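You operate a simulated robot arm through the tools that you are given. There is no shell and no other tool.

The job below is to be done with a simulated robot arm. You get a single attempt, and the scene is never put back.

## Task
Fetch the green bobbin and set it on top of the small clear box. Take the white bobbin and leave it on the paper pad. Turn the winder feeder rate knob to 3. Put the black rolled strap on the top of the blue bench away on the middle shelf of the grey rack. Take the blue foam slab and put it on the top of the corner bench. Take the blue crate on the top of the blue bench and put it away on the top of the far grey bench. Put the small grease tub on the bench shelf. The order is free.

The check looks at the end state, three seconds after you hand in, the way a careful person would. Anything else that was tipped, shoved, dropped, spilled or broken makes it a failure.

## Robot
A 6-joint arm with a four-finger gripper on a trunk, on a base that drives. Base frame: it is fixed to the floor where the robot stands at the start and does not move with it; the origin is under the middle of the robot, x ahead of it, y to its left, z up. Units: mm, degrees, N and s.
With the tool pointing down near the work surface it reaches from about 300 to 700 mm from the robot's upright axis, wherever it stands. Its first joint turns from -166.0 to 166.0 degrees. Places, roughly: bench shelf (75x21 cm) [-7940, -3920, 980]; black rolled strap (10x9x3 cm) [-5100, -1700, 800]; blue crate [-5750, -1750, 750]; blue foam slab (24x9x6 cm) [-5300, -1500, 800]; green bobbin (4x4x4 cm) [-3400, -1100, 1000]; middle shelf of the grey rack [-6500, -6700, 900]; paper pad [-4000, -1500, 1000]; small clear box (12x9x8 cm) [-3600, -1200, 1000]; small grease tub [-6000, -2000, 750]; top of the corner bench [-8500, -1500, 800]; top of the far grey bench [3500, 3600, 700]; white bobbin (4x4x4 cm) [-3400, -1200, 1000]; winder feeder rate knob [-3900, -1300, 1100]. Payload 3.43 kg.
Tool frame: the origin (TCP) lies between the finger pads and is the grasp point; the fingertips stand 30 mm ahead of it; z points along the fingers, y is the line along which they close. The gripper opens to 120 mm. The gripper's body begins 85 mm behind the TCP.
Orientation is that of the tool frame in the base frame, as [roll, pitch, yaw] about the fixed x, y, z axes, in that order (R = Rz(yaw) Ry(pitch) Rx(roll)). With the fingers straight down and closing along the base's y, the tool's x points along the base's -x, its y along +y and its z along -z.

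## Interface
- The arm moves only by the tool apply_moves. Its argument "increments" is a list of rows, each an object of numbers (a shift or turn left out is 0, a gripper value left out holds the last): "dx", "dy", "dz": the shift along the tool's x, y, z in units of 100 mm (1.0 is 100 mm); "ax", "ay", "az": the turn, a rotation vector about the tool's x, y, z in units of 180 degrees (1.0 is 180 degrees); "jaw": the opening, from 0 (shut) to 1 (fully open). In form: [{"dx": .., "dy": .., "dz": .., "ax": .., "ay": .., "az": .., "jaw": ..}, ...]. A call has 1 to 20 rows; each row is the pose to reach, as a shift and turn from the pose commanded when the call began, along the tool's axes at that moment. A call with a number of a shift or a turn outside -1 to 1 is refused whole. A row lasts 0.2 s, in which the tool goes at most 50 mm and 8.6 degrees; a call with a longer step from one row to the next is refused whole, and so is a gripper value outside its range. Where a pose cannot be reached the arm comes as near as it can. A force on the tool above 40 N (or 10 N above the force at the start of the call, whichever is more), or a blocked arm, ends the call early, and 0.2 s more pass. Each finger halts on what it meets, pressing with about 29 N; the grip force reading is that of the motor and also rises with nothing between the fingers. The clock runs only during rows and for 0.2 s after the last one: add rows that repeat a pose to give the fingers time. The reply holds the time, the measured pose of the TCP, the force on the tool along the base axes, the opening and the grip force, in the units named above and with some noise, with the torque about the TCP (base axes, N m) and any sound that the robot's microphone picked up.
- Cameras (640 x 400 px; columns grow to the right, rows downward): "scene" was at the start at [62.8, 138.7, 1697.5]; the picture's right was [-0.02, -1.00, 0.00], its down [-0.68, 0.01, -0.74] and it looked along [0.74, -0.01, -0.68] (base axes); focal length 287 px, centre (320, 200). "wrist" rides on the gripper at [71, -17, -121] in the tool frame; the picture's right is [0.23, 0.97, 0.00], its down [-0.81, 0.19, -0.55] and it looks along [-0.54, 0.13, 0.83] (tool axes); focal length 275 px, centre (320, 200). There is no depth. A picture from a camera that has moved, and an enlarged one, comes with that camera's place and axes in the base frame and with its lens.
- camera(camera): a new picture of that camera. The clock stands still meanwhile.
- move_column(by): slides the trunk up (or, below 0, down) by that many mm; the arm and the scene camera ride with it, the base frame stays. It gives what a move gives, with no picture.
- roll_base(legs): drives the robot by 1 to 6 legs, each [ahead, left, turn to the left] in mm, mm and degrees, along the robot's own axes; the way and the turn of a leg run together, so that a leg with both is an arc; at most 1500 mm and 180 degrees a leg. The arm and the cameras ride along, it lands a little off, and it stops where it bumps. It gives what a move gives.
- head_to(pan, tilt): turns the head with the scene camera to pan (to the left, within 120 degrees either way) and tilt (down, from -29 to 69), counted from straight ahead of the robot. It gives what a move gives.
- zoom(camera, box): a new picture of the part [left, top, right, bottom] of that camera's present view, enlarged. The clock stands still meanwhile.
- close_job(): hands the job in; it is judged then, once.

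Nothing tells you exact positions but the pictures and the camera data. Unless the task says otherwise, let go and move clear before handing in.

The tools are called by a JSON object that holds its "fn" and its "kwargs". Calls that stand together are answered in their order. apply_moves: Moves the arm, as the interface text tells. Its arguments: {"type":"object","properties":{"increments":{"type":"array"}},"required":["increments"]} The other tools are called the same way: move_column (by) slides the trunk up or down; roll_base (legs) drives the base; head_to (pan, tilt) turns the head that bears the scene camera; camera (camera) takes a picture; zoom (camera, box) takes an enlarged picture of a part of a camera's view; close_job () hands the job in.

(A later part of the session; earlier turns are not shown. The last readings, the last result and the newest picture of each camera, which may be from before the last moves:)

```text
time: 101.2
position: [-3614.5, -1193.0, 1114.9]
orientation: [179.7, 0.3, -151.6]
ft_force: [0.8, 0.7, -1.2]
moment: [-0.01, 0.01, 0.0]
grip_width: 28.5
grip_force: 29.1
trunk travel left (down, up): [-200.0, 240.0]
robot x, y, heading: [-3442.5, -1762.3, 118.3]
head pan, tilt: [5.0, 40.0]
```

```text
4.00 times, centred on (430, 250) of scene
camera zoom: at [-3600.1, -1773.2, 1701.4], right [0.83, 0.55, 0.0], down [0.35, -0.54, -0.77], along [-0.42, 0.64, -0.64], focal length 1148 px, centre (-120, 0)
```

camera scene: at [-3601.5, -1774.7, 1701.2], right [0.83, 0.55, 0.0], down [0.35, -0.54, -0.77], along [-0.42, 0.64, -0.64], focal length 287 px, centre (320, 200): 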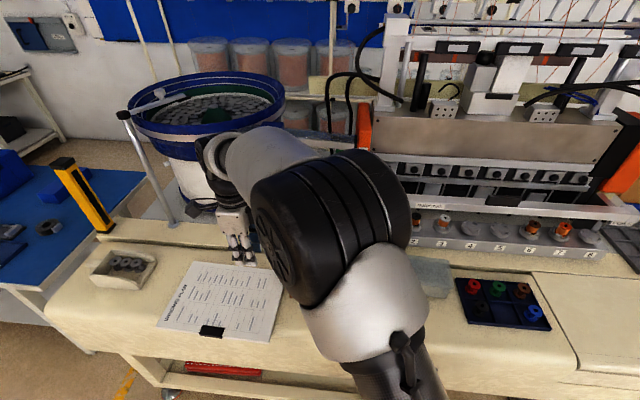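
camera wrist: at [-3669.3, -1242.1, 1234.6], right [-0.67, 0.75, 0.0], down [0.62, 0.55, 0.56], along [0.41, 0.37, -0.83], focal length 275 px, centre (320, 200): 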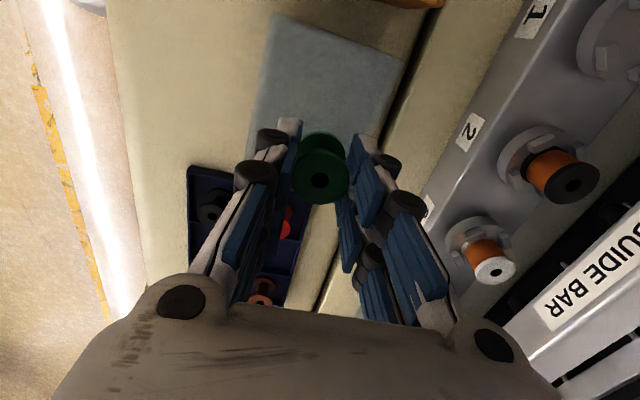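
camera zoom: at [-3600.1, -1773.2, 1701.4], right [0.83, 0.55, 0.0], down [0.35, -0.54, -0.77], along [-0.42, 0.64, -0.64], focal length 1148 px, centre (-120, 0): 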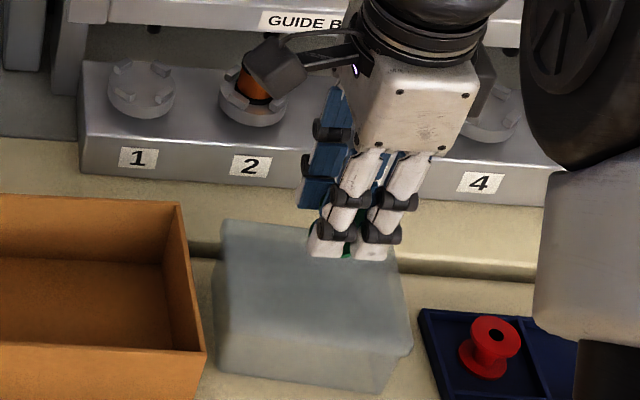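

{"fn": "apply_moves", "kwargs": {"increments": [{"dz": 0.1, "jaw": 0.15}, {"dz": 0.2, "jaw": 0.15}, {"dz": 0.26, "jaw": 0.15}, {"dz": 0.29, "jaw": 0.15}]}}

{"fn": "apply_moves", "kwargs": {"increments": [{"dz": 0.015, "jaw": 0.15}, {"dz": 0.03, "jaw": 0.15}]}}

{"fn": "zoom", "kwargs": {"camera": "scene", "box": [370, 200, 490, 300]}}

```text
time: 102.2
position: [-3615.4, -1194.8, 1085.8]
orientation: [179.7, 0.2, -151.6]
ft_force: [0.2, -0.2, 0.4]
moment: [0.02, 0.01, -0.02]
grip_width: 28.4
grip_force: 28.8
trunk travel left (down, up): [-200.0, 240.0]
robot x, y, heading: [-3440.1, -1763.6, 118.5]
head pan, tilt: [5.0, 40.0]
```

```text
time: 102.8
position: [-3615.2, -1194.0, 1082.5]
orientation: [179.7, 0.3, -151.6]
ft_force: [-0.1, -0.2, -1.2]
moment: [-0.01, 0.02, -0.02]
grip_width: 28.7
grip_force: 29.1
trunk travel left (down, up): [-200.0, 240.0]
robot x, y, heading: [-3439.1, -1760.0, 118.5]
head pan, tilt: [5.0, 40.0]
```

```text
4.00 times, centred on (430, 250) of scene
camera zoom: at [-3600.6, -1774.4, 1701.3], right [0.83, 0.55, 0.0], down [0.35, -0.54, -0.77], along [-0.42, 0.64, -0.64], focal length 1148 px, centre (-120, 0)
```

zoom: 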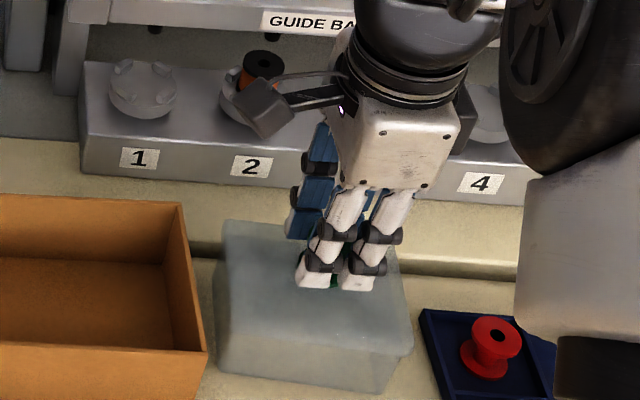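

{"fn": "apply_moves", "kwargs": {"increments": [{"dz": 0.015, "jaw": 0.15}, {"dz": 0.03, "jaw": 0.15}]}}

{"fn": "apply_moves", "kwargs": {"increments": [{"dz": 0.015, "jaw": 0.15}, {"dz": 0.03, "jaw": 0.15}]}}

{"fn": "apply_moves", "kwargs": {"increments": [{"dz": 0.015, "jaw": 0.15}, {"dz": 0.03, "jaw": 0.15}]}}

```text
time: 103.4
position: [-3615.7, -1194.0, 1079.5]
orientation: [179.6, 0.3, -151.6]
ft_force: [1.0, -1.6, 5.8]
moment: [-0.09, -0.02, 0.02]
grip_width: 28.5
grip_force: 28.9
trunk travel left (down, up): [-200.0, 240.0]
robot x, y, heading: [-3437.4, -1761.2, 118.5]
head pan, tilt: [5.0, 40.0]
```

```text
time: 104.0
position: [-3615.1, -1195.1, 1081.1]
orientation: [179.4, 0.4, -151.5]
ft_force: [-0.5, -0.7, 22.1]
moment: [-0.1, -0.04, -0.06]
grip_width: 28.5
grip_force: 29.0
trunk travel left (down, up): [-200.0, 240.0]
robot x, y, heading: [-3446.3, -1758.9, 118.4]
head pan, tilt: [5.0, 40.0]
```

```text
time: 104.6
position: [-3614.9, -1195.2, 1075.8]
orientation: [179.5, 0.4, -151.5]
ft_force: [-0.5, 1.4, 21.7]
moment: [-0.01, 0.02, -0.03]
grip_width: 28.4
grip_force: 28.8
trunk travel left (down, up): [-200.0, 240.0]
robot x, y, heading: [-3439.4, -1759.4, 118.2]
head pan, tilt: [5.0, 40.0]
```

Contact made on the box lid. Opening and rising straight up.

{"fn": "apply_moves", "kwargs": {"increments": [{"dz": -0.01, "jaw": 0.26}, {"dz": -0.02, "jaw": 0.3}, {"dz": -0.02, "jaw": 0.38}, {"dz": -0.02, "jaw": 0.4}, {"dz": -0.02, "jaw": 0.4}]}}

{"fn": "apply_moves", "kwargs": {"increments": [{"dz": -0.1, "jaw": 0.4}, {"dz": -0.3, "jaw": 0.4}, {"dz": -0.6, "jaw": 0.4}, {"dz": -1.0, "jaw": 0.4}]}}

{"fn": "camera", "kwargs": {"camera": "wrist"}}

{"fn": "zoom", "kwargs": {"camera": "scene", "box": [370, 200, 490, 300]}}

```text
time: 105.8
position: [-3614.4, -1195.1, 1076.0]
orientation: [179.7, 0.4, -151.6]
ft_force: [0.9, -1.2, -0.2]
moment: [0.02, -0.03, 0.0]
grip_width: 48.0
grip_force: 0.1
trunk travel left (down, up): [-200.0, 240.0]
robot x, y, heading: [-3436.7, -1763.0, 118.5]
head pan, tilt: [5.0, 40.0]
```

```text
time: 106.8
position: [-3615.7, -1196.5, 1174.8]
orientation: [179.7, 0.3, -151.6]
ft_force: [0.3, -1.5, 0.1]
moment: [0.04, -0.02, 0.01]
grip_width: 47.7
grip_force: 0.1
trunk travel left (down, up): [-200.0, 240.0]
robot x, y, heading: [-3440.3, -1761.7, 118.6]
head pan, tilt: [5.0, 40.0]
```

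```text
taken
camera wrist: at [-3670.3, -1244.1, 1296.3], right [-0.67, 0.75, 0.0], down [0.62, 0.55, 0.56], along [0.41, 0.37, -0.83], focal length 275 px, centre (320, 200)
```

wrist: 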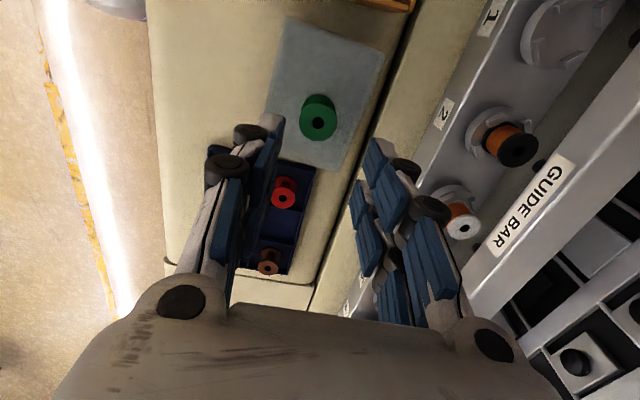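

```text
4.00 times, centred on (430, 250) of scene
camera zoom: at [-3600.3, -1775.3, 1701.4], right [0.83, 0.55, 0.0], down [0.35, -0.54, -0.77], along [-0.42, 0.64, -0.64], focal length 1148 px, centre (-120, 0)
```

zoom: 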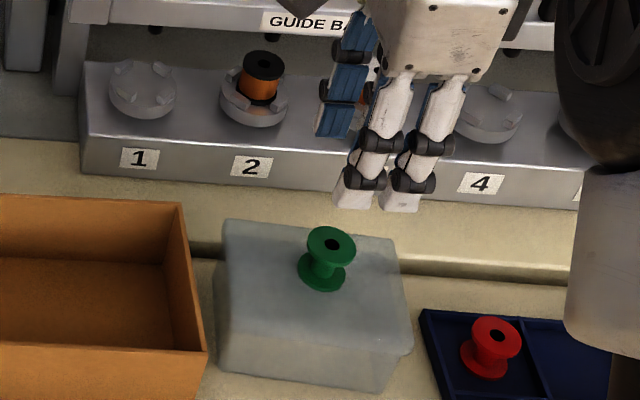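

The green bobbin stands on the clear box lid. Next is the feeder knob: I'll retreat, move left in front of the feeder unit, and turn the tool to point horizontally at its face.

{"fn": "apply_moves", "kwargs": {"increments": [{"dx": 0.3, "dy": -0.3, "dz": -0.1, "jaw": 0.4}, {"dx": 0.6, "dy": -0.6, "dz": -0.3}, {"dx": 0.96, "dy": -0.8, "dz": -0.4}]}}

{"fn": "apply_moves", "kwargs": {"increments": [{"dx": 0.48, "az": 0.04}, {"dx": 0.96, "az": 0.08}, {"dx": 0.96, "az": 0.125}, {"dx": 0.96, "az": 0.17}, {"dx": 0.96, "az": 0.215}, {"dx": 0.96, "az": 0.26}, {"dx": 0.96, "az": 0.305}, {"dx": 0.96, "az": 0.35}, {"dx": 0.96, "az": 0.395}, {"dx": 0.96, "az": 0.44}, {"dx": 0.96, "az": 0.485}, {"dx": 0.96, "az": 0.5}]}}

{"fn": "camera", "kwargs": {"camera": "scene"}}

```text
time: 107.6
position: [-3662.2, -1313.7, 1215.9]
orientation: [179.8, 0.3, -151.5]
ft_force: [-0.5, -0.2, -0.2]
moment: [0.02, -0.03, 0.01]
grip_width: 48.1
grip_force: 0.0
trunk travel left (down, up): [-200.0, 240.0]
robot x, y, heading: [-3440.7, -1760.9, 118.4]
head pan, tilt: [5.0, 40.0]
```

```text
time: 110.2
position: [-3688.4, -1329.2, 1204.9]
orientation: [-177.1, -0.8, 123.7]
ft_force: [-0.4, 0.3, 0.5]
moment: [0.01, -0.02, -0.01]
grip_width: 47.9
grip_force: 0.0
out of reach, approached as far as the arm can: row 10, 11, 12
trunk travel left (down, up): [-200.0, 240.0]
robot x, y, heading: [-3438.8, -1758.4, 118.4]
head pan, tilt: [5.0, 40.0]
```

```text
taken
camera scene: at [-3601.7, -1774.8, 1701.2], right [0.83, 0.55, 0.0], down [0.35, -0.54, -0.77], along [-0.42, 0.64, -0.64], focal length 287 px, centre (320, 200)
```

scene: 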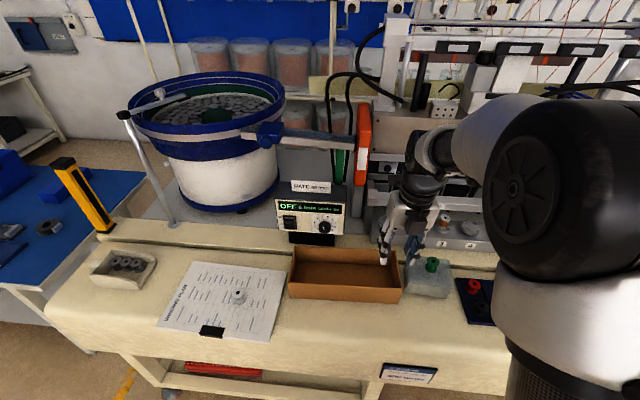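

The wrist joint hit its limit turning that way. I'll unwind it the other way and use the orientation with the camera below instead.

{"fn": "apply_moves", "kwargs": {"increments": [{"az": -0.04}, {"az": -0.08}, {"az": -0.12}, {"az": -0.16}, {"az": -0.2}, {"az": -0.24}, {"az": -0.28}, {"az": -0.32}, {"az": -0.36}, {"az": -0.4}, {"az": -0.44}, {"az": -0.48}, {"az": -0.5}]}}

```text
time: 113.0
position: [-3688.7, -1328.3, 1204.5]
orientation: [179.2, -2.9, -145.9]
ft_force: [0.0, 0.5, 0.5]
moment: [0.0, -0.02, 0.0]
grip_width: 47.9
grip_force: 0.0
trunk travel left (down, up): [-200.0, 240.0]
robot x, y, heading: [-3437.5, -1760.1, 118.3]
head pan, tilt: [5.0, 40.0]
```

{"fn": "apply_moves", "kwargs": {"increments": [{"az": -0.045}, {"az": -0.09}, {"az": -0.135}, {"az": -0.18}, {"az": -0.225}, {"az": -0.27}, {"az": -0.315}, {"az": -0.36}, {"az": -0.405}, {"az": -0.45}, {"az": -0.468}, {"az": -0.468}]}}

{"fn": "apply_moves", "kwargs": {"increments": [{"ax": 0.0167, "dx": 0.3}, {"ax": 0.0167, "dx": 0.7}, {"ax": 0.0167, "dx": 0.9}]}}

{"fn": "camera", "kwargs": {"camera": "wrist"}}

```text
time: 115.6
position: [-3688.0, -1328.1, 1205.4]
orientation: [177.1, 0.5, -61.8]
ft_force: [-0.6, 0.4, -0.2]
moment: [-0.01, 0.0, 0.0]
grip_width: 48.2
grip_force: 0.1
trunk travel left (down, up): [-200.0, 240.0]
robot x, y, heading: [-3441.0, -1758.3, 118.6]
head pan, tilt: [5.0, 40.0]
```

```text
time: 116.4
position: [-3644.9, -1407.1, 1204.5]
orientation: [-179.9, 0.7, -61.9]
ft_force: [0.4, -0.1, -0.6]
moment: [0.03, -0.01, 0.02]
grip_width: 48.1
grip_force: 0.0
trunk travel left (down, up): [-200.0, 240.0]
robot x, y, heading: [-3436.7, -1761.6, 118.1]
head pan, tilt: [5.0, 40.0]
```

```text
taken
camera wrist: at [-3596.9, -1462.2, 1322.7], right [-0.75, -0.66, 0.0], down [-0.55, 0.62, 0.56], along [-0.37, 0.42, -0.83], focal length 275 px, centre (320, 200)
```

wrist: 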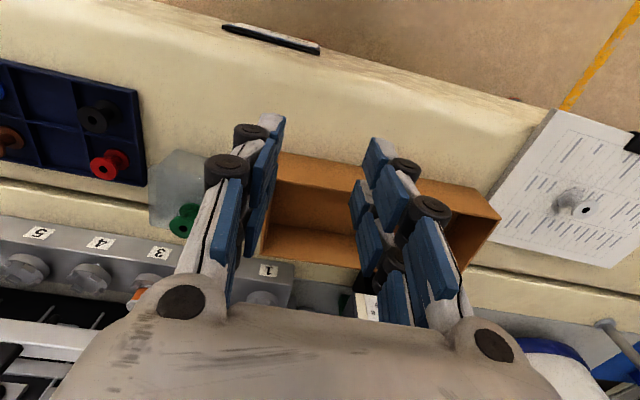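

{"fn": "apply_moves", "kwargs": {"increments": [{"dy": 0.4, "dx": -0.2, "dz": -0.2}, {"dy": 0.8, "dx": -0.4, "dz": -0.4}, {"dy": 0.9, "dx": -0.6, "dz": -0.4}]}}

{"fn": "apply_moves", "kwargs": {"increments": [{"dy": 0.4, "dx": -0.2}, {"dy": 0.8, "dx": -0.4}, {"dy": 0.85, "dx": -0.6}]}}

{"fn": "camera", "kwargs": {"camera": "wrist"}}

{"fn": "camera", "kwargs": {"camera": "scene"}}

```text
time: 117.2
position: [-3754.4, -1396.2, 1242.6]
orientation: [-179.8, 0.3, -61.9]
ft_force: [0.2, -0.1, -0.2]
moment: [0.0, -0.01, 0.02]
grip_width: 47.9
grip_force: 0.1
trunk travel left (down, up): [-200.0, 240.0]
robot x, y, heading: [-3438.4, -1762.5, 118.2]
head pan, tilt: [5.0, 40.0]
```

```text
time: 118.0
position: [-3857.6, -1381.9, 1244.0]
orientation: [-179.9, 0.5, -61.9]
ft_force: [-0.5, 0.3, 0.5]
moment: [-0.01, -0.01, -0.02]
grip_width: 48.2
grip_force: 0.0
trunk travel left (down, up): [-200.0, 240.0]
robot x, y, heading: [-3439.2, -1758.8, 118.4]
head pan, tilt: [5.0, 40.0]
```

```text
taken
camera wrist: at [-3808.2, -1437.3, 1362.9], right [-0.75, -0.66, 0.0], down [-0.55, 0.62, 0.56], along [-0.37, 0.42, -0.83], focal length 275 px, centre (320, 200)
```

wrist: 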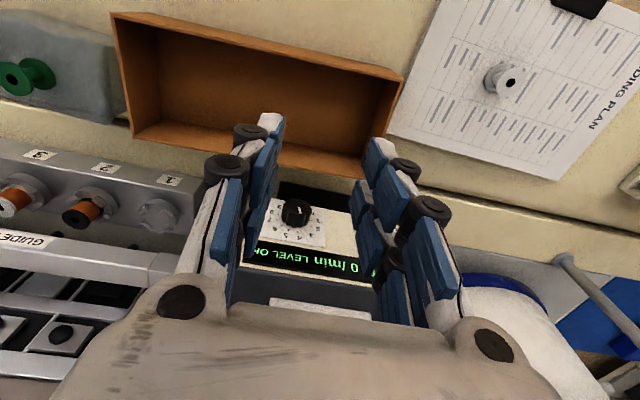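

```text
taken
camera scene: at [-3601.0, -1773.3, 1701.3], right [0.83, 0.55, 0.0], down [0.35, -0.54, -0.77], along [-0.42, 0.64, -0.64], focal length 287 px, centre (320, 200)
```

scene: 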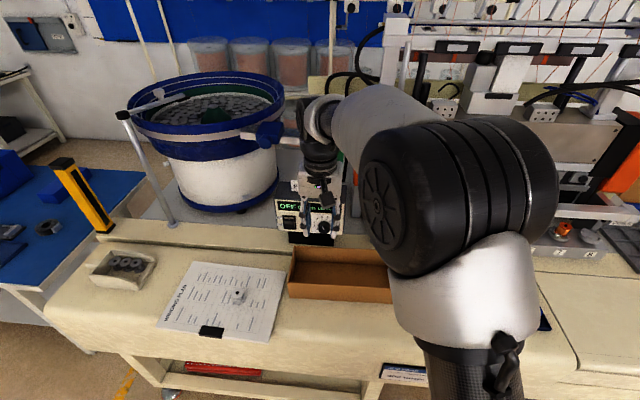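

I have a good view of the knob (about (−3907, −1287, 1115), pointer near 0). Now I'll pitch the tool to point horizontally at the panel.

{"fn": "apply_moves", "kwargs": {"increments": [{"ay": -0.045}, {"ay": -0.09}, {"ay": -0.135}, {"ay": -0.18}, {"ay": -0.225}, {"ay": -0.27}, {"ay": -0.315}, {"ay": -0.36}, {"ay": -0.405}, {"ay": -0.45}, {"ay": -0.495}, {"ay": -0.5}]}}

{"fn": "camera", "kwargs": {"camera": "wrist"}}

{"fn": "camera", "kwargs": {"camera": "scene"}}

```text
time: 120.6
position: [-3865.9, -1383.4, 1255.8]
orientation: [-39.9, 89.5, 78.1]
ft_force: [0.7, 0.1, 0.1]
moment: [-0.02, 0.03, 0.02]
grip_width: 48.1
grip_force: 0.2
out of reach, approached as far as the arm can: row 11, 12
trunk travel left (down, up): [-200.0, 240.0]
robot x, y, heading: [-3437.6, -1762.6, 118.5]
head pan, tilt: [5.0, 40.0]
```

```text
taken
camera wrist: at [-3793.8, -1479.8, 1182.6], right [-0.86, -0.45, -0.24], down [0.09, -0.59, 0.81], along [-0.5, 0.67, 0.54], focal length 275 px, centre (320, 200)
```

wrist: 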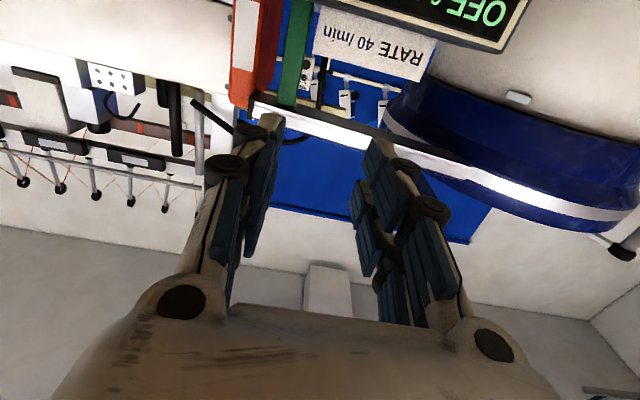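

```text
taken
camera scene: at [-3600.2, -1774.5, 1701.4], right [0.83, 0.55, 0.0], down [0.35, -0.54, -0.77], along [-0.42, 0.64, -0.64], focal length 287 px, centre (320, 200)
```

scene: 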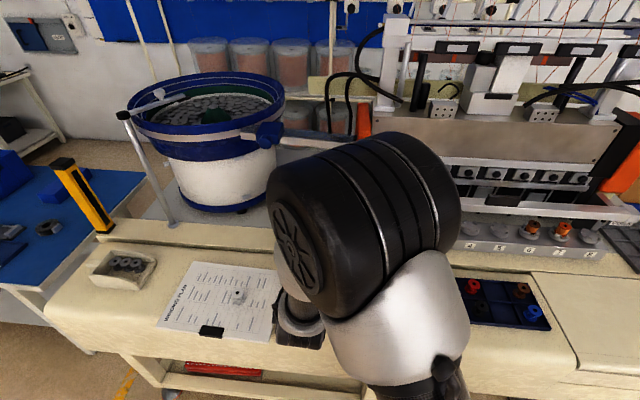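

Horizontal pose is essentially reached. I'll lower to knob height (tool x is now down) and look at the panel head-on.

{"fn": "apply_moves", "kwargs": {"increments": [{"dx": 0.4}, {"dx": 0.8}, {"dx": 1.0}, {"dx": 1.0}]}}

{"fn": "camera", "kwargs": {"camera": "wrist"}}

```text
time: 121.6
position: [-3910.5, -1369.9, 1187.2]
orientation: [-90.3, 88.3, 27.1]
ft_force: [0.3, -0.8, 0.5]
moment: [0.02, -0.01, -0.01]
grip_width: 47.9
grip_force: 0.0
out of reach, approached as far as the arm can: row 1, 2, 3, 4
trunk travel left (down, up): [-200.0, 240.0]
robot x, y, heading: [-3440.5, -1758.5, 118.6]
head pan, tilt: [5.0, 40.0]
```

```text
taken
camera wrist: at [-3837.0, -1466.4, 1116.0], right [-0.86, -0.44, -0.26], down [0.06, -0.59, 0.8], along [-0.51, 0.67, 0.53], focal length 275 px, centre (320, 200)
```

wrist: 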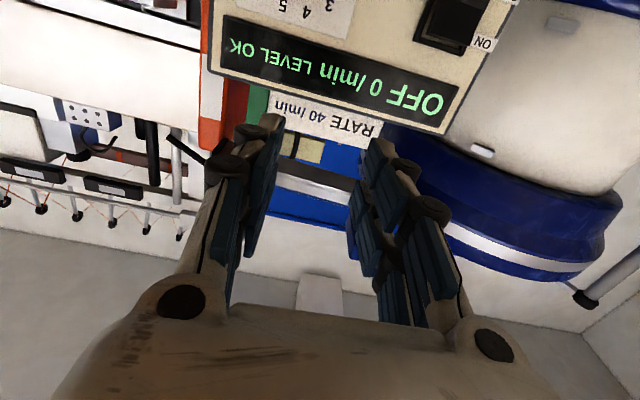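

The arm is too folded at this stance for a horizontal tool. I'll back the base off about 180 mm and try again.

{"fn": "roll_base", "kwargs": {"legs": [[-180, 0, 0]]}}

{"fn": "apply_moves", "kwargs": {"increments": [{"dx": 0.02}, {"dx": 0.02}]}}

{"fn": "camera", "kwargs": {"camera": "wrist"}}

{"fn": "camera", "kwargs": {"camera": "scene"}}

```text
time: 123.1
position: [-3824.4, -1527.0, 1187.4]
orientation: [-89.5, 88.3, 27.8]
ft_force: [0.1, -1.0, 0.8]
moment: [-0.04, -0.01, 0.03]
grip_width: 48.3
grip_force: 0.0
trunk travel left (down, up): [-200.0, 240.0]
robot x, y, heading: [-3354.8, -1918.2, 118.6]
head pan, tilt: [5.0, 40.0]
```

```text
time: 123.7
position: [-3823.4, -1528.0, 1185.9]
orientation: [-92.2, 88.3, 25.0]
ft_force: [-0.7, 0.1, -0.2]
moment: [-0.01, -0.02, 0.01]
grip_width: 48.0
grip_force: 0.1
trunk travel left (down, up): [-200.0, 240.0]
robot x, y, heading: [-3351.2, -1921.1, 118.6]
head pan, tilt: [5.0, 40.0]
```

```text
taken
camera wrist: at [-3751.9, -1624.1, 1114.0], right [-0.86, -0.44, -0.26], down [0.06, -0.59, 0.81], along [-0.51, 0.68, 0.53], focal length 275 px, centre (320, 200)
```

wrist: 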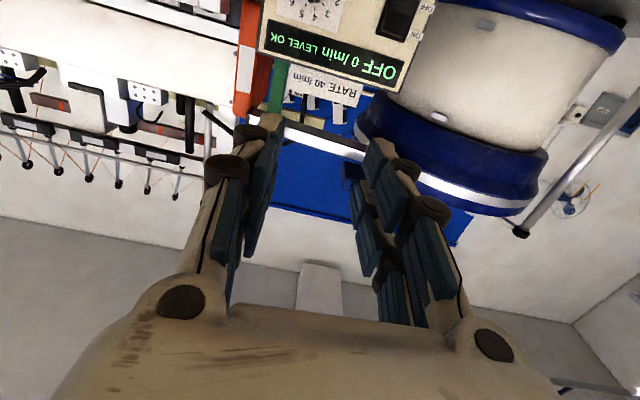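

```text
taken
camera scene: at [-3515.3, -1932.0, 1701.3], right [0.83, 0.55, 0.0], down [0.35, -0.54, -0.77], along [-0.42, 0.64, -0.64], focal length 287 px, centre (320, 200)
```

scene: 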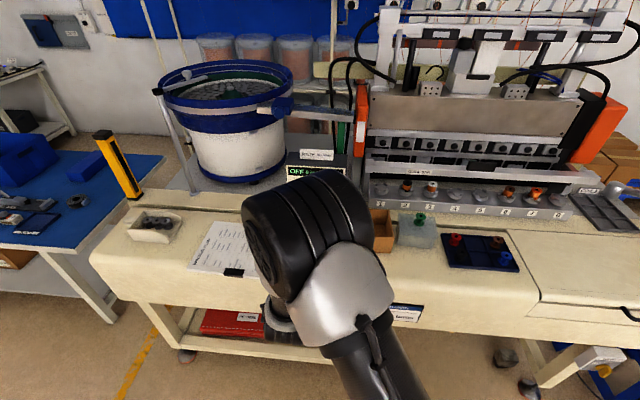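

{"fn": "apply_moves", "kwargs": {"increments": [{"dx": 0.35, "dy": -0.2}, {"dx": 0.7, "dy": -0.41}, {"dx": 0.7, "dy": -0.41, "dz": 0.4}, {"dx": 0.7, "dy": -0.41, "dz": 0.4}]}}

{"fn": "camera", "kwargs": {"camera": "wrist"}}

```text
time: 124.7
position: [-3827.5, -1464.0, 1128.4]
orientation: [-95.2, 87.0, 21.6]
ft_force: [-0.4, 0.1, -0.4]
moment: [-0.01, -0.02, -0.02]
grip_width: 47.9
grip_force: 0.1
out of reach, approached as far as the arm can: row 1, 2, 3, 4
trunk travel left (down, up): [-200.0, 240.0]
robot x, y, heading: [-3352.6, -1925.2, 118.5]
head pan, tilt: [5.0, 40.0]
```

```text
taken
camera wrist: at [-3754.0, -1560.2, 1056.4], right [-0.86, -0.43, -0.28], down [0.04, -0.6, 0.8], along [-0.52, 0.68, 0.53], focal length 275 px, centre (320, 200)
```

wrist: 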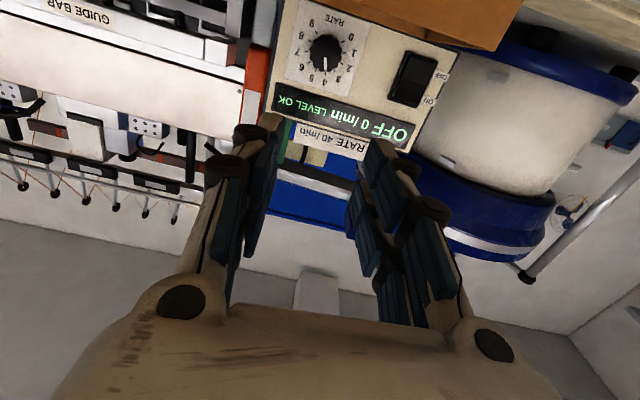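

{"fn": "zoom", "kwargs": {"camera": "wrist", "box": [265, 0, 425, 110]}}

{"fn": "zoom", "kwargs": {"camera": "wrist", "box": [285, 10, 375, 90]}}

```text
3.64 times, centred on (345, 55) of wrist
camera zoom: at [-3754.0, -1560.2, 1056.4], right [-0.86, -0.43, -0.28], down [0.04, -0.6, 0.8], along [-0.52, 0.68, 0.53], focal length 1001 px, centre (229, 727)
```

zoom: 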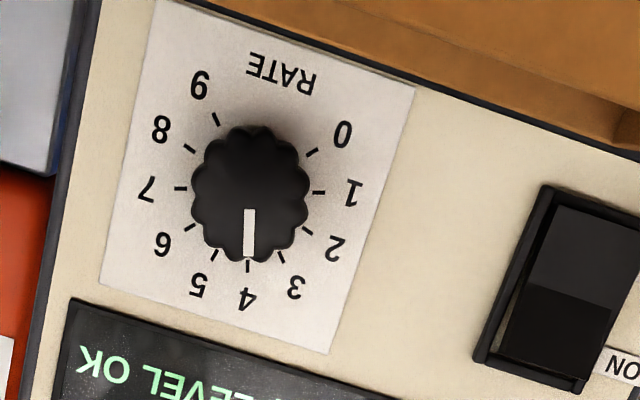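

```text
5.00 times, centred on (330, 50) of wrist
camera zoom: at [-3754.0, -1560.2, 1056.4], right [-0.86, -0.43, -0.28], down [0.04, -0.6, 0.8], along [-0.52, 0.68, 0.53], focal length 1376 px, centre (270, 950)
```

zoom: 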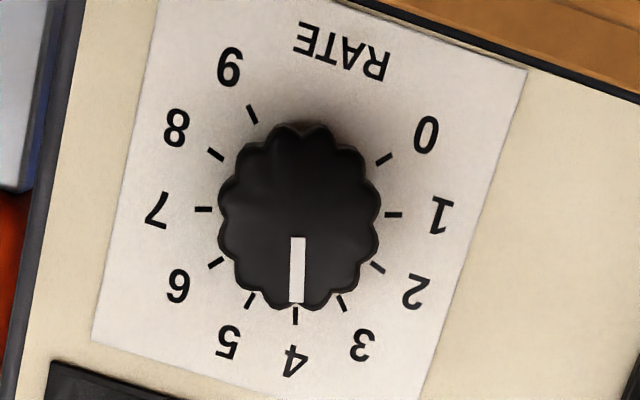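

The pointer is at 4 (30° per division), so it needs a 30° counter-clockwise turn to 3. I'll first roll the tool so the camera sits to the side, clear of the brown box's rim.

{"fn": "apply_moves", "kwargs": {"increments": [{"az": 0.045}, {"az": 0.09}, {"az": 0.135}, {"az": 0.18}, {"az": 0.225}, {"az": 0.27}, {"az": 0.315}, {"az": 0.36}, {"az": 0.405}, {"az": 0.45}, {"az": 0.495}, {"az": 0.5}]}}

{"fn": "camera", "kwargs": {"camera": "wrist"}}

```text
time: 127.3
position: [-4088.8, -1400.2, 1154.1]
orientation: [92.0, 23.6, -153.4]
ft_force: [0.3, 0.5, 0.0]
moment: [0.0, 0.02, 0.01]
grip_width: 47.8
grip_force: 0.1
out of reach, approached as far as the arm can: row 1, 2, 3, 4, 5, 6, 7, 8, 9, 10, 11, 12
trunk travel left (down, up): [-200.0, 240.0]
robot x, y, heading: [-3352.4, -1915.0, 118.2]
head pan, tilt: [5.0, 40.0]
```

```text
taken
camera wrist: at [-4088.7, -1533.8, 1113.1], right [-0.55, -0.24, 0.8], down [0.83, -0.19, 0.52], along [0.03, 0.95, 0.31], focal length 275 px, centre (320, 200)
```

wrist: 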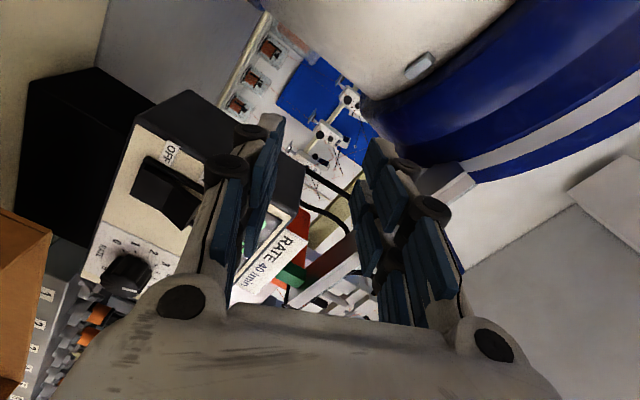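

That drifted far left because the pose was unreachable; nothing was touched. I'll retreat straight back and get the arm into a comfortable pose before retrying.

{"fn": "apply_moves", "kwargs": {"increments": [{"dz": -0.3}, {"dz": -0.6}, {"dz": -0.9}]}}

{"fn": "camera", "kwargs": {"camera": "scene"}}

```text
time: 128.1
position: [-4099.1, -1425.5, 1149.9]
orientation: [92.0, 23.6, -153.6]
ft_force: [-0.3, -0.2, -0.2]
moment: [0.03, -0.02, 0.03]
grip_width: 47.9
grip_force: 0.0
out of reach, approached as far as the arm can: row 1, 2, 3
trunk travel left (down, up): [-200.0, 240.0]
robot x, y, heading: [-3355.4, -1920.7, 118.6]
head pan, tilt: [5.0, 40.0]
```

```text
taken
camera scene: at [-3515.1, -1932.0, 1701.4], right [0.83, 0.55, 0.0], down [0.35, -0.54, -0.77], along [-0.42, 0.64, -0.64], focal length 287 px, centre (320, 200)
```

scene: 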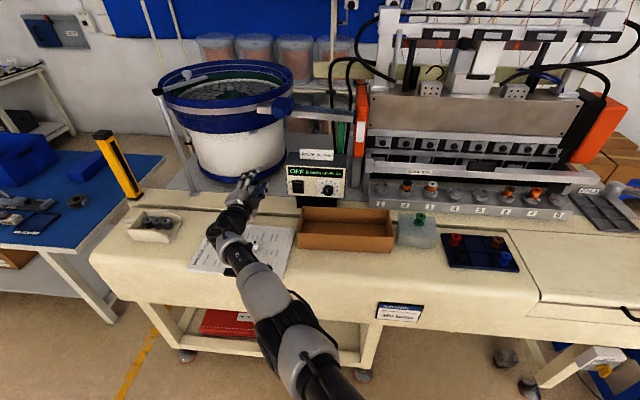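

The arm is now stretched low over the bench, which I don't like. I'll lift it and pitch the tool back down gradually, watching for any contact.

{"fn": "apply_moves", "kwargs": {"increments": [{"dx": -0.1, "dy": 0.23}, {"dx": -0.2, "dy": 0.46}, {"dx": -0.3, "dy": 0.7}]}}

{"fn": "camera", "kwargs": {"camera": "scene"}}

```text
time: 128.9
position: [-4108.0, -1421.5, 1224.7]
orientation: [91.9, 23.7, -153.6]
ft_force: [0.5, 0.6, -1.1]
moment: [0.04, -0.01, 0.01]
grip_width: 47.7
grip_force: 0.0
out of reach, approached as far as the arm can: row 1, 2, 3
trunk travel left (down, up): [-200.0, 240.0]
robot x, y, heading: [-3352.3, -1920.9, 118.2]
head pan, tilt: [5.0, 40.0]
```

```text
taken
camera scene: at [-3514.8, -1932.4, 1701.4], right [0.83, 0.55, 0.0], down [0.35, -0.54, -0.77], along [-0.42, 0.64, -0.64], focal length 287 px, centre (320, 200)
```

scene: 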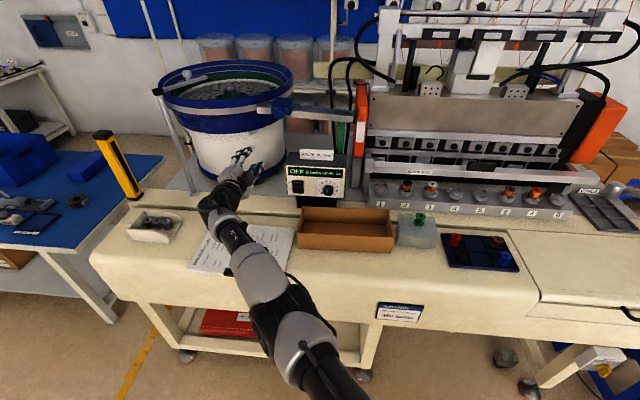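

{"fn": "apply_moves", "kwargs": {"increments": [{"ax": 0.04, "ay": 0.017, "az": -0.002}, {"ax": 0.08, "ay": 0.035, "az": -0.004}, {"ax": 0.12, "ay": 0.052, "az": -0.006}, {"ax": 0.16, "ay": 0.07, "az": -0.008}, {"ax": 0.2, "ay": 0.087, "az": -0.01}, {"ax": 0.24, "ay": 0.105, "az": -0.012}]}}

{"fn": "camera", "kwargs": {"camera": "scene"}}

```text
time: 130.3
position: [-4064.1, -1464.5, 1206.2]
orientation: [137.5, 18.4, -136.3]
ft_force: [-0.3, 0.5, -0.5]
moment: [0.01, -0.02, -0.02]
grip_width: 47.8
grip_force: 0.0
out of reach, approached as far as the arm can: row 2, 3, 4, 5, 6
trunk travel left (down, up): [-200.0, 240.0]
robot x, y, heading: [-3356.7, -1916.6, 118.6]
head pan, tilt: [5.0, 40.0]
```

```text
taken
camera scene: at [-3515.9, -1932.3, 1701.2], right [0.83, 0.55, 0.0], down [0.35, -0.54, -0.77], along [-0.42, 0.64, -0.64], focal length 287 px, centre (320, 200)
```

scene: 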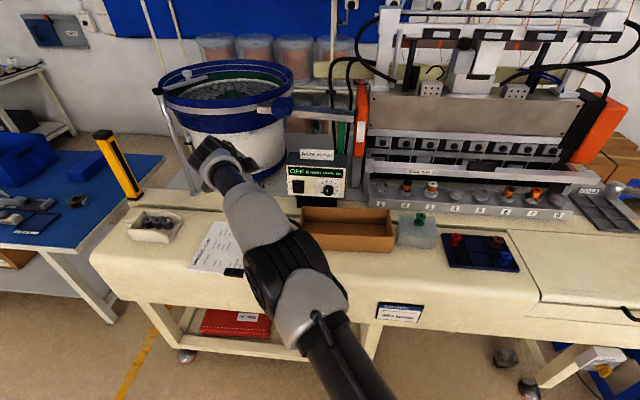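

{"fn": "apply_moves", "kwargs": {"increments": [{"ax": 0.038, "ay": 0.019, "dx": -0.06, "dy": -0.08, "dz": -0.15}, {"ax": 0.076, "ay": 0.037, "dx": -0.12, "dy": -0.17, "dz": -0.3}, {"ax": 0.114, "ay": 0.056, "dx": -0.18, "dy": -0.26, "dz": -0.45}, {"ax": 0.152, "ay": 0.075, "dx": -0.24, "dy": -0.35, "dz": -0.6}, {"ax": 0.19, "ay": 0.094, "dx": -0.3, "dy": -0.43, "dz": -0.75}, {"ax": 0.227, "ay": 0.112, "dx": -0.35, "dy": -0.51, "dz": -0.88}]}}

{"fn": "camera", "kwargs": {"camera": "scene"}}

{"fn": "camera", "kwargs": {"camera": "wrist"}}

```text
time: 131.7
position: [-3928.9, -1547.7, 1229.9]
orientation: [179.9, -0.1, -129.1]
ft_force: [-0.7, -0.5, 0.3]
moment: [-0.01, 0.02, 0.01]
grip_width: 48.0
grip_force: 0.0
out of reach, approached as far as the arm can: row 1, 2, 3, 4, 5, 6
trunk travel left (down, up): [-200.0, 240.0]
robot x, y, heading: [-3355.9, -1921.1, 118.4]
head pan, tilt: [5.0, 40.0]
```

```text
taken
camera scene: at [-3515.9, -1931.1, 1701.3], right [0.83, 0.55, 0.0], down [0.35, -0.54, -0.77], along [-0.42, 0.64, -0.64], focal length 287 px, centre (320, 200)
```

scene: 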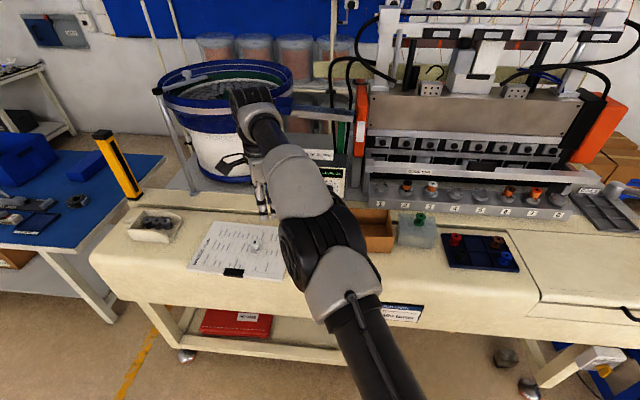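

```text
taken
camera wrist: at [-3960.6, -1612.0, 1350.6], right [-0.9, 0.44, 0.0], down [0.36, 0.75, 0.55], along [0.24, 0.5, -0.83], focal length 275 px, centre (320, 200)
```

wrist: 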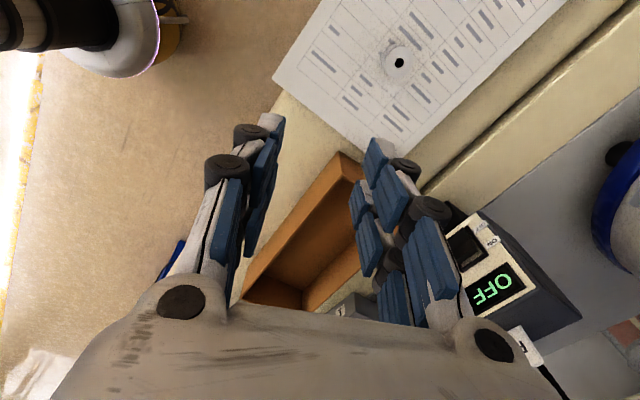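

The white bobbin is still standing and the tool is back to pointing down. The horizontal pose just needs more reach, so I'll move to about 700 mm ahead of the base, in front of the knob, before pitching up.

{"fn": "apply_moves", "kwargs": {"increments": [{"dx": -0.4, "dy": 0.1}, {"dx": -0.8, "dy": 0.19}, {"dx": -0.8, "dy": 0.19, "az": 0.04}, {"dx": -0.8, "dy": 0.19, "az": 0.08}, {"dx": -0.8, "dy": 0.19, "az": 0.125}]}}

{"fn": "camera", "kwargs": {"camera": "wrist"}}

```text
time: 132.9
position: [-3882.9, -1482.4, 1226.4]
orientation: [179.8, -0.1, -151.8]
ft_force: [0.7, 0.8, 0.0]
moment: [-0.03, 0.0, 0.04]
grip_width: 48.1
grip_force: 0.1
out of reach, approached as far as the arm can: row 1, 2, 3, 4, 5
trunk travel left (down, up): [-200.0, 240.0]
robot x, y, heading: [-3355.4, -1919.0, 118.6]
head pan, tilt: [5.0, 40.0]
```

```text
taken
camera wrist: at [-3938.1, -1529.4, 1346.5], right [-0.66, 0.75, 0.0], down [0.63, 0.55, 0.55], along [0.41, 0.37, -0.83], focal length 275 px, centre (320, 200)
```

wrist: 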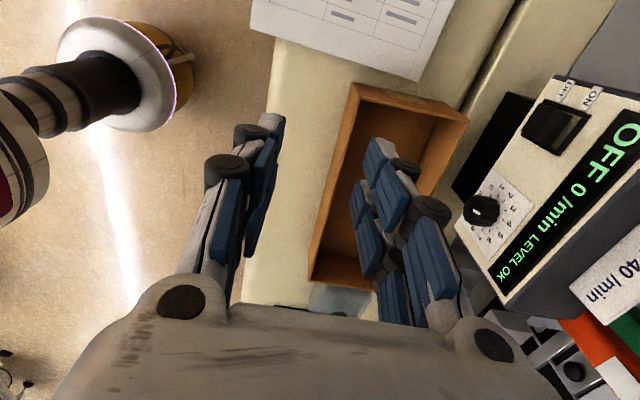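

{"fn": "apply_moves", "kwargs": {"increments": [{"ax": -0.042}, {"ax": -0.084}, {"ax": -0.126}, {"ax": -0.168, "dx": -0.1}, {"ax": -0.21, "dx": -0.2}, {"ax": -0.252, "dx": -0.3}]}}

{"fn": "camera", "kwargs": {"camera": "scene"}}

{"fn": "camera", "kwargs": {"camera": "wrist"}}

```text
time: 134.3
position: [-3856.9, -1465.8, 1228.2]
orientation: [134.8, -0.2, -151.5]
ft_force: [-0.2, -0.1, 0.0]
moment: [0.0, 0.01, 0.0]
grip_width: 47.9
grip_force: 0.0
trunk travel left (down, up): [-200.0, 240.0]
robot x, y, heading: [-3358.3, -1918.2, 118.5]
head pan, tilt: [5.0, 40.0]
```

```text
taken
camera scene: at [-3514.9, -1932.2, 1701.4], right [0.83, 0.55, 0.0], down [0.35, -0.54, -0.77], along [-0.42, 0.64, -0.64], focal length 287 px, centre (320, 200)
```

scene: 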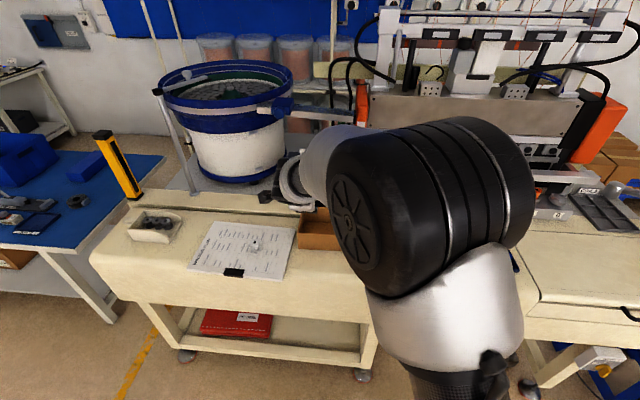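

```text
taken
camera wrist: at [-3873.4, -1585.4, 1300.8], right [-0.53, 0.49, 0.69], down [0.84, 0.16, 0.52], along [0.15, 0.85, -0.5], focal length 275 px, centre (320, 200)
```

wrist: 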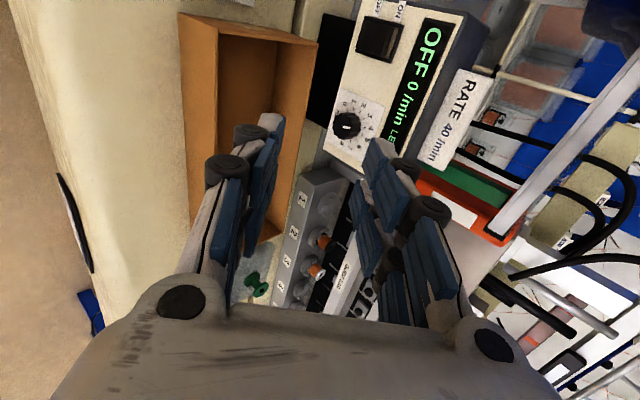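

{"fn": "apply_moves", "kwargs": {"increments": [{"ax": -0.03, "dy": 0.08, "dz": 0.08, "dx": -0.05}, {"ax": -0.07, "dy": 0.16, "dz": 0.16, "dx": -0.1}, {"ax": -0.11, "dy": 0.24, "dz": 0.24, "dx": -0.15}, {"ax": -0.15, "dy": 0.32, "dz": 0.32, "dx": -0.2}, {"ax": -0.19, "dy": 0.4, "dz": 0.4, "dx": -0.25}, {"ax": -0.23, "dy": 0.45, "dz": 0.45, "dx": -0.3}, {"ax": -0.25, "dy": 0.5, "dz": 0.5, "dx": -0.3}]}}

{"fn": "camera", "kwargs": {"camera": "wrist"}}

{"fn": "camera", "kwargs": {"camera": "scene"}}

```text
time: 135.9
position: [-3995.8, -1259.4, 1380.7]
orientation: [98.5, 0.9, -151.9]
ft_force: [1.7, -1.2, -0.9]
moment: [0.1, 0.05, 0.06]
grip_width: 47.8
grip_force: 0.1
out of reach, approached as far as the arm can: row 1, 2, 3, 4, 5, 6, 7
trunk travel left (down, up): [-200.0, 240.0]
robot x, y, heading: [-3353.2, -1919.7, 118.4]
head pan, tilt: [5.0, 40.0]
```

```text
taken
camera wrist: at [-4003.0, -1399.1, 1379.5], right [-0.28, 0.01, 0.96], down [0.96, -0.08, 0.28], along [0.08, 1.0, 0.01], focal length 275 px, centre (320, 200)
```

wrist: 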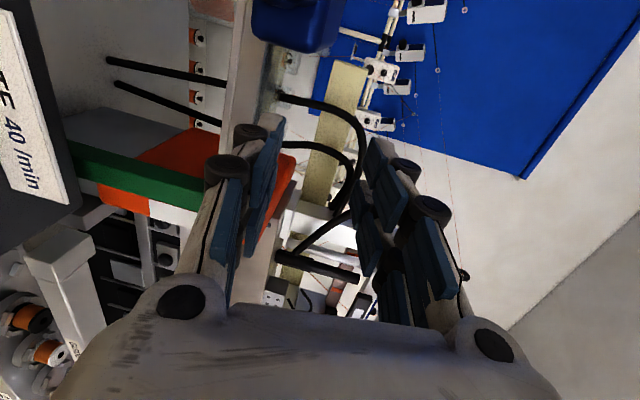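

```text
taken
camera scene: at [-3513.5, -1933.7, 1701.5], right [0.83, 0.55, 0.0], down [0.35, -0.54, -0.77], along [-0.42, 0.64, -0.64], focal length 287 px, centre (320, 200)
```

scene: 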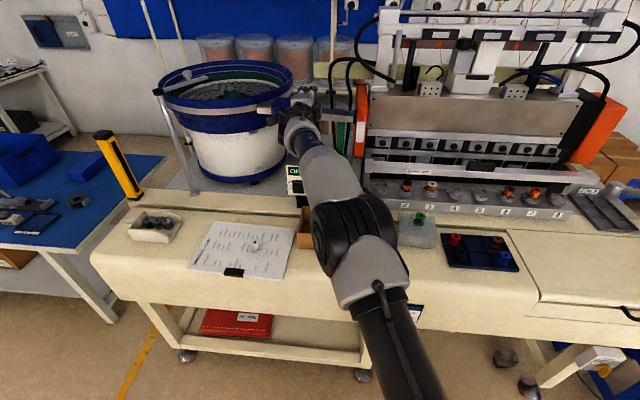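

The arm stretched out unexpectedly again above the feeder, still without contact. I'll retreat straight back first, then rethink: a 45° downward approach gripping the knob's sides should do for a 30° turn.

{"fn": "apply_moves", "kwargs": {"increments": [{"dz": -0.25}, {"dz": -0.5}, {"dz": -0.75}, {"dz": -1.0}]}}

{"fn": "camera", "kwargs": {"camera": "scene"}}

```text
time: 136.9
position: [-4004.8, -1295.7, 1421.0]
orientation: [98.8, 0.8, -152.0]
ft_force: [-0.2, -0.2, 0.6]
moment: [0.05, -0.01, 0.04]
grip_width: 48.3
grip_force: 0.1
out of reach, approached as far as the arm can: row 1, 2, 3, 4
trunk travel left (down, up): [-200.0, 240.0]
robot x, y, heading: [-3355.1, -1916.6, 118.3]
head pan, tilt: [5.0, 40.0]
```

```text
taken
camera scene: at [-3515.2, -1932.0, 1701.4], right [0.83, 0.55, 0.0], down [0.35, -0.54, -0.77], along [-0.42, 0.64, -0.64], focal length 287 px, centre (320, 200)
```

scene: 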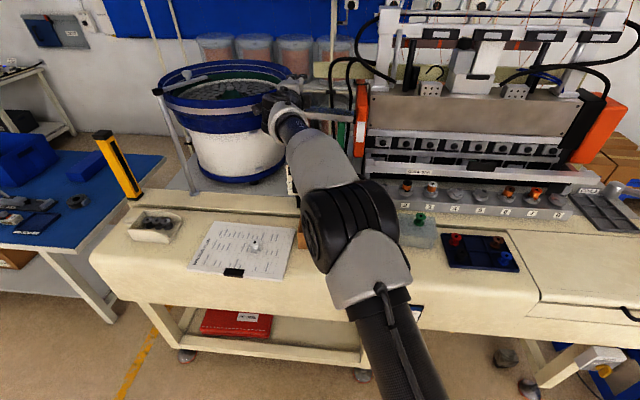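

{"fn": "apply_moves", "kwargs": {"increments": [{"ax": 0.045, "dz": -0.15}, {"ax": 0.09, "dz": -0.3}, {"ax": 0.135, "dz": -0.45}, {"ax": 0.18, "dz": -0.6}, {"ax": 0.225, "dz": -0.75}, {"ax": 0.25, "dz": -0.9}]}}

{"fn": "camera", "kwargs": {"camera": "scene"}}

```text
time: 138.3
position: [-3931.4, -1405.4, 1408.6]
orientation: [140.0, 0.9, -151.8]
ft_force: [1.0, 0.3, 0.0]
moment: [0.03, 0.04, 0.03]
grip_width: 48.2
grip_force: 0.0
out of reach, approached as far as the arm can: row 3, 4, 5, 6
trunk travel left (down, up): [-200.0, 240.0]
robot x, y, heading: [-3355.4, -1918.3, 118.6]
head pan, tilt: [5.0, 40.0]
```

```text
taken
camera scene: at [-3512.8, -1934.0, 1701.7], right [0.84, 0.55, 0.0], down [0.35, -0.54, -0.77], along [-0.42, 0.64, -0.64], focal length 287 px, centre (320, 200)
```

scene: 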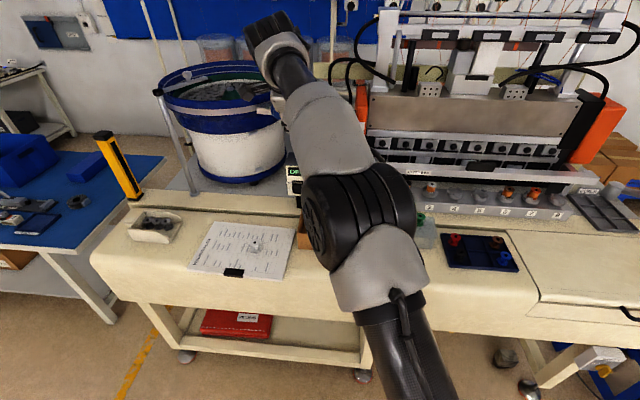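

I realise the elbow has flipped to a low configuration through that stretch. I'll back the robot into the open aisle and sort the arm out there, where nothing can be hit.

{"fn": "roll_base", "kwargs": {"legs": [[-500, 0, 0]]}}

{"fn": "camera", "kwargs": {"camera": "scene"}}

```text
time: 141.2
position: [-3697.2, -1843.8, 1408.9]
orientation: [140.0, 0.8, -151.9]
ft_force: [0.2, 0.2, -0.2]
moment: [0.03, 0.01, 0.01]
grip_width: 48.3
grip_force: 0.0
trunk travel left (down, up): [-200.0, 240.0]
robot x, y, heading: [-3118.1, -2363.0, 118.5]
head pan, tilt: [5.0, 40.0]
```

```text
taken
camera scene: at [-3276.7, -2373.0, 1701.4], right [0.83, 0.55, 0.0], down [0.35, -0.54, -0.77], along [-0.42, 0.64, -0.64], focal length 287 px, centre (320, 200)
```

scene: 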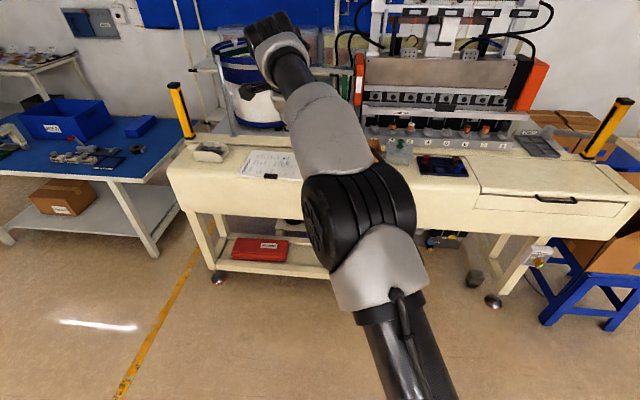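

{"fn": "apply_moves", "kwargs": {"increments": [{"ax": 0.045}, {"ax": 0.09}, {"ax": 0.135}, {"ax": 0.18}, {"ax": 0.225}, {"ax": 0.27}, {"ax": 0.315}, {"ax": 0.36}, {"ax": 0.405}, {"ax": 0.45}, {"ax": 0.495}]}}

{"fn": "camera", "kwargs": {"camera": "scene"}}

```text
time: 143.6
position: [-3504.1, -2013.3, 1297.9]
orientation: [-149.1, 1.0, -151.7]
ft_force: [0.9, 0.0, 1.0]
moment: [0.04, 0.02, 0.02]
grip_width: 47.7
grip_force: 0.0
out of reach, approached as far as the arm can: row 1, 2, 3, 4, 5, 6, 7, 8, 9, 10, 11
trunk travel left (down, up): [-200.0, 240.0]
robot x, y, heading: [-3116.6, -2358.5, 118.4]
head pan, tilt: [5.0, 40.0]
```

```text
taken
camera scene: at [-3276.8, -2373.4, 1701.4], right [0.83, 0.55, 0.0], down [0.35, -0.54, -0.77], along [-0.42, 0.64, -0.64], focal length 287 px, centre (320, 200)
```

scene: 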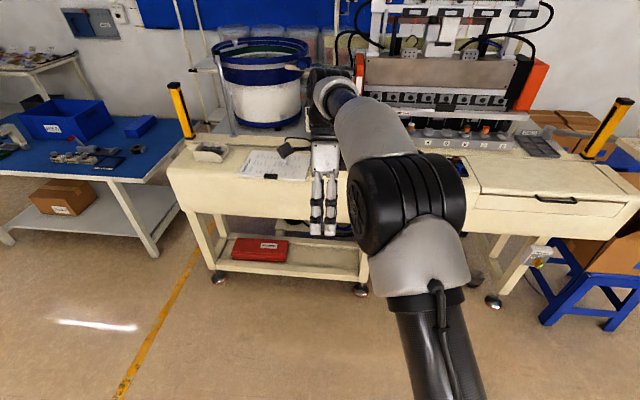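

{"fn": "apply_moves", "kwargs": {"increments": [{"ax": -0.04}, {"ax": -0.08}, {"ax": -0.12}, {"ax": -0.16}, {"ax": -0.172}]}}

{"fn": "camera", "kwargs": {"camera": "scene"}}

```text
time: 144.8
position: [-3507.9, -2011.9, 1292.9]
orientation: [179.8, 0.8, -151.6]
ft_force: [0.1, -1.0, -0.4]
moment: [0.01, -0.01, 0.0]
grip_width: 48.1
grip_force: 0.2
trunk travel left (down, up): [-200.0, 240.0]
robot x, y, heading: [-3118.8, -2355.6, 118.3]
head pan, tilt: [5.0, 40.0]
```

```text
taken
camera scene: at [-3277.2, -2372.4, 1701.3], right [0.83, 0.55, 0.0], down [0.35, -0.54, -0.77], along [-0.42, 0.64, -0.64], focal length 287 px, centre (320, 200)
```

scene: 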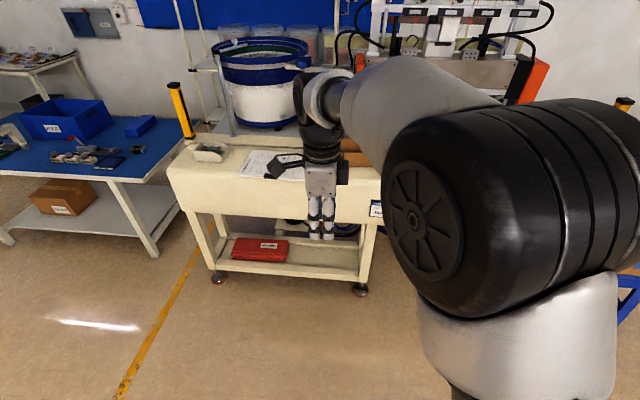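

The elbow is up again, as at the start. While in free space, I'll test the tilted pose I need: camera toward the robot, tool pitched forward about 45°.

{"fn": "apply_moves", "kwargs": {"increments": [{"az": -0.045}, {"az": -0.09}, {"az": -0.135}, {"az": -0.18}, {"az": -0.225}, {"az": -0.27}, {"az": -0.315}, {"az": -0.36}, {"az": -0.405}, {"az": -0.45}, {"az": -0.495}, {"az": -0.5}]}}

{"fn": "apply_moves", "kwargs": {"increments": [{"ay": -0.045, "dx": -0.2, "dz": 0.2}, {"ay": -0.09, "dx": -0.4, "dz": 0.4}, {"ay": -0.135, "dx": -0.6, "dz": 0.6}, {"ay": -0.18, "dx": -0.8, "dz": 0.8}, {"ay": -0.225, "dx": -1.0, "dz": 1.0}, {"ay": -0.25, "dx": -1.0, "dz": 1.0}]}}

{"fn": "camera", "kwargs": {"camera": "scene"}}

```text
time: 147.4
position: [-3509.3, -2013.7, 1293.0]
orientation: [-179.1, 0.1, -61.6]
ft_force: [1.0, 0.2, -1.5]
moment: [0.02, -0.02, 0.01]
grip_width: 47.9
grip_force: 0.0
trunk travel left (down, up): [-200.0, 240.0]
robot x, y, heading: [-3114.1, -2358.9, 118.6]
head pan, tilt: [5.0, 40.0]
```

```text
time: 148.8
position: [-3554.3, -1925.6, 1192.6]
orientation: [-178.7, 45.0, -60.6]
ft_force: [-0.7, -0.2, 0.2]
moment: [0.02, -0.03, 0.0]
grip_width: 48.0
grip_force: 0.2
trunk travel left (down, up): [-200.0, 240.0]
robot x, y, heading: [-3117.5, -2358.7, 118.5]
head pan, tilt: [5.0, 40.0]
```

```text
taken
camera scene: at [-3276.6, -2373.1, 1701.4], right [0.83, 0.55, 0.0], down [0.35, -0.54, -0.77], along [-0.42, 0.64, -0.64], focal length 287 px, centre (320, 200)
```

scene: 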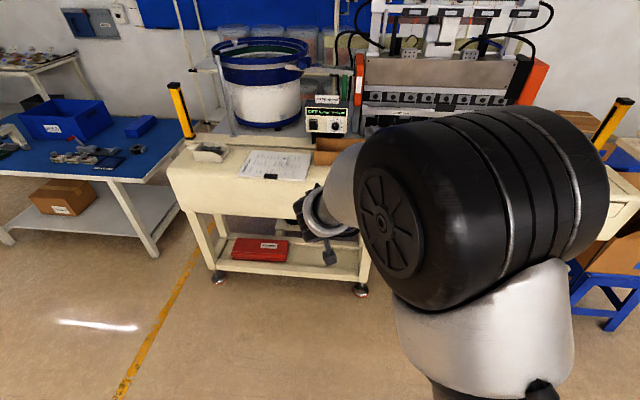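

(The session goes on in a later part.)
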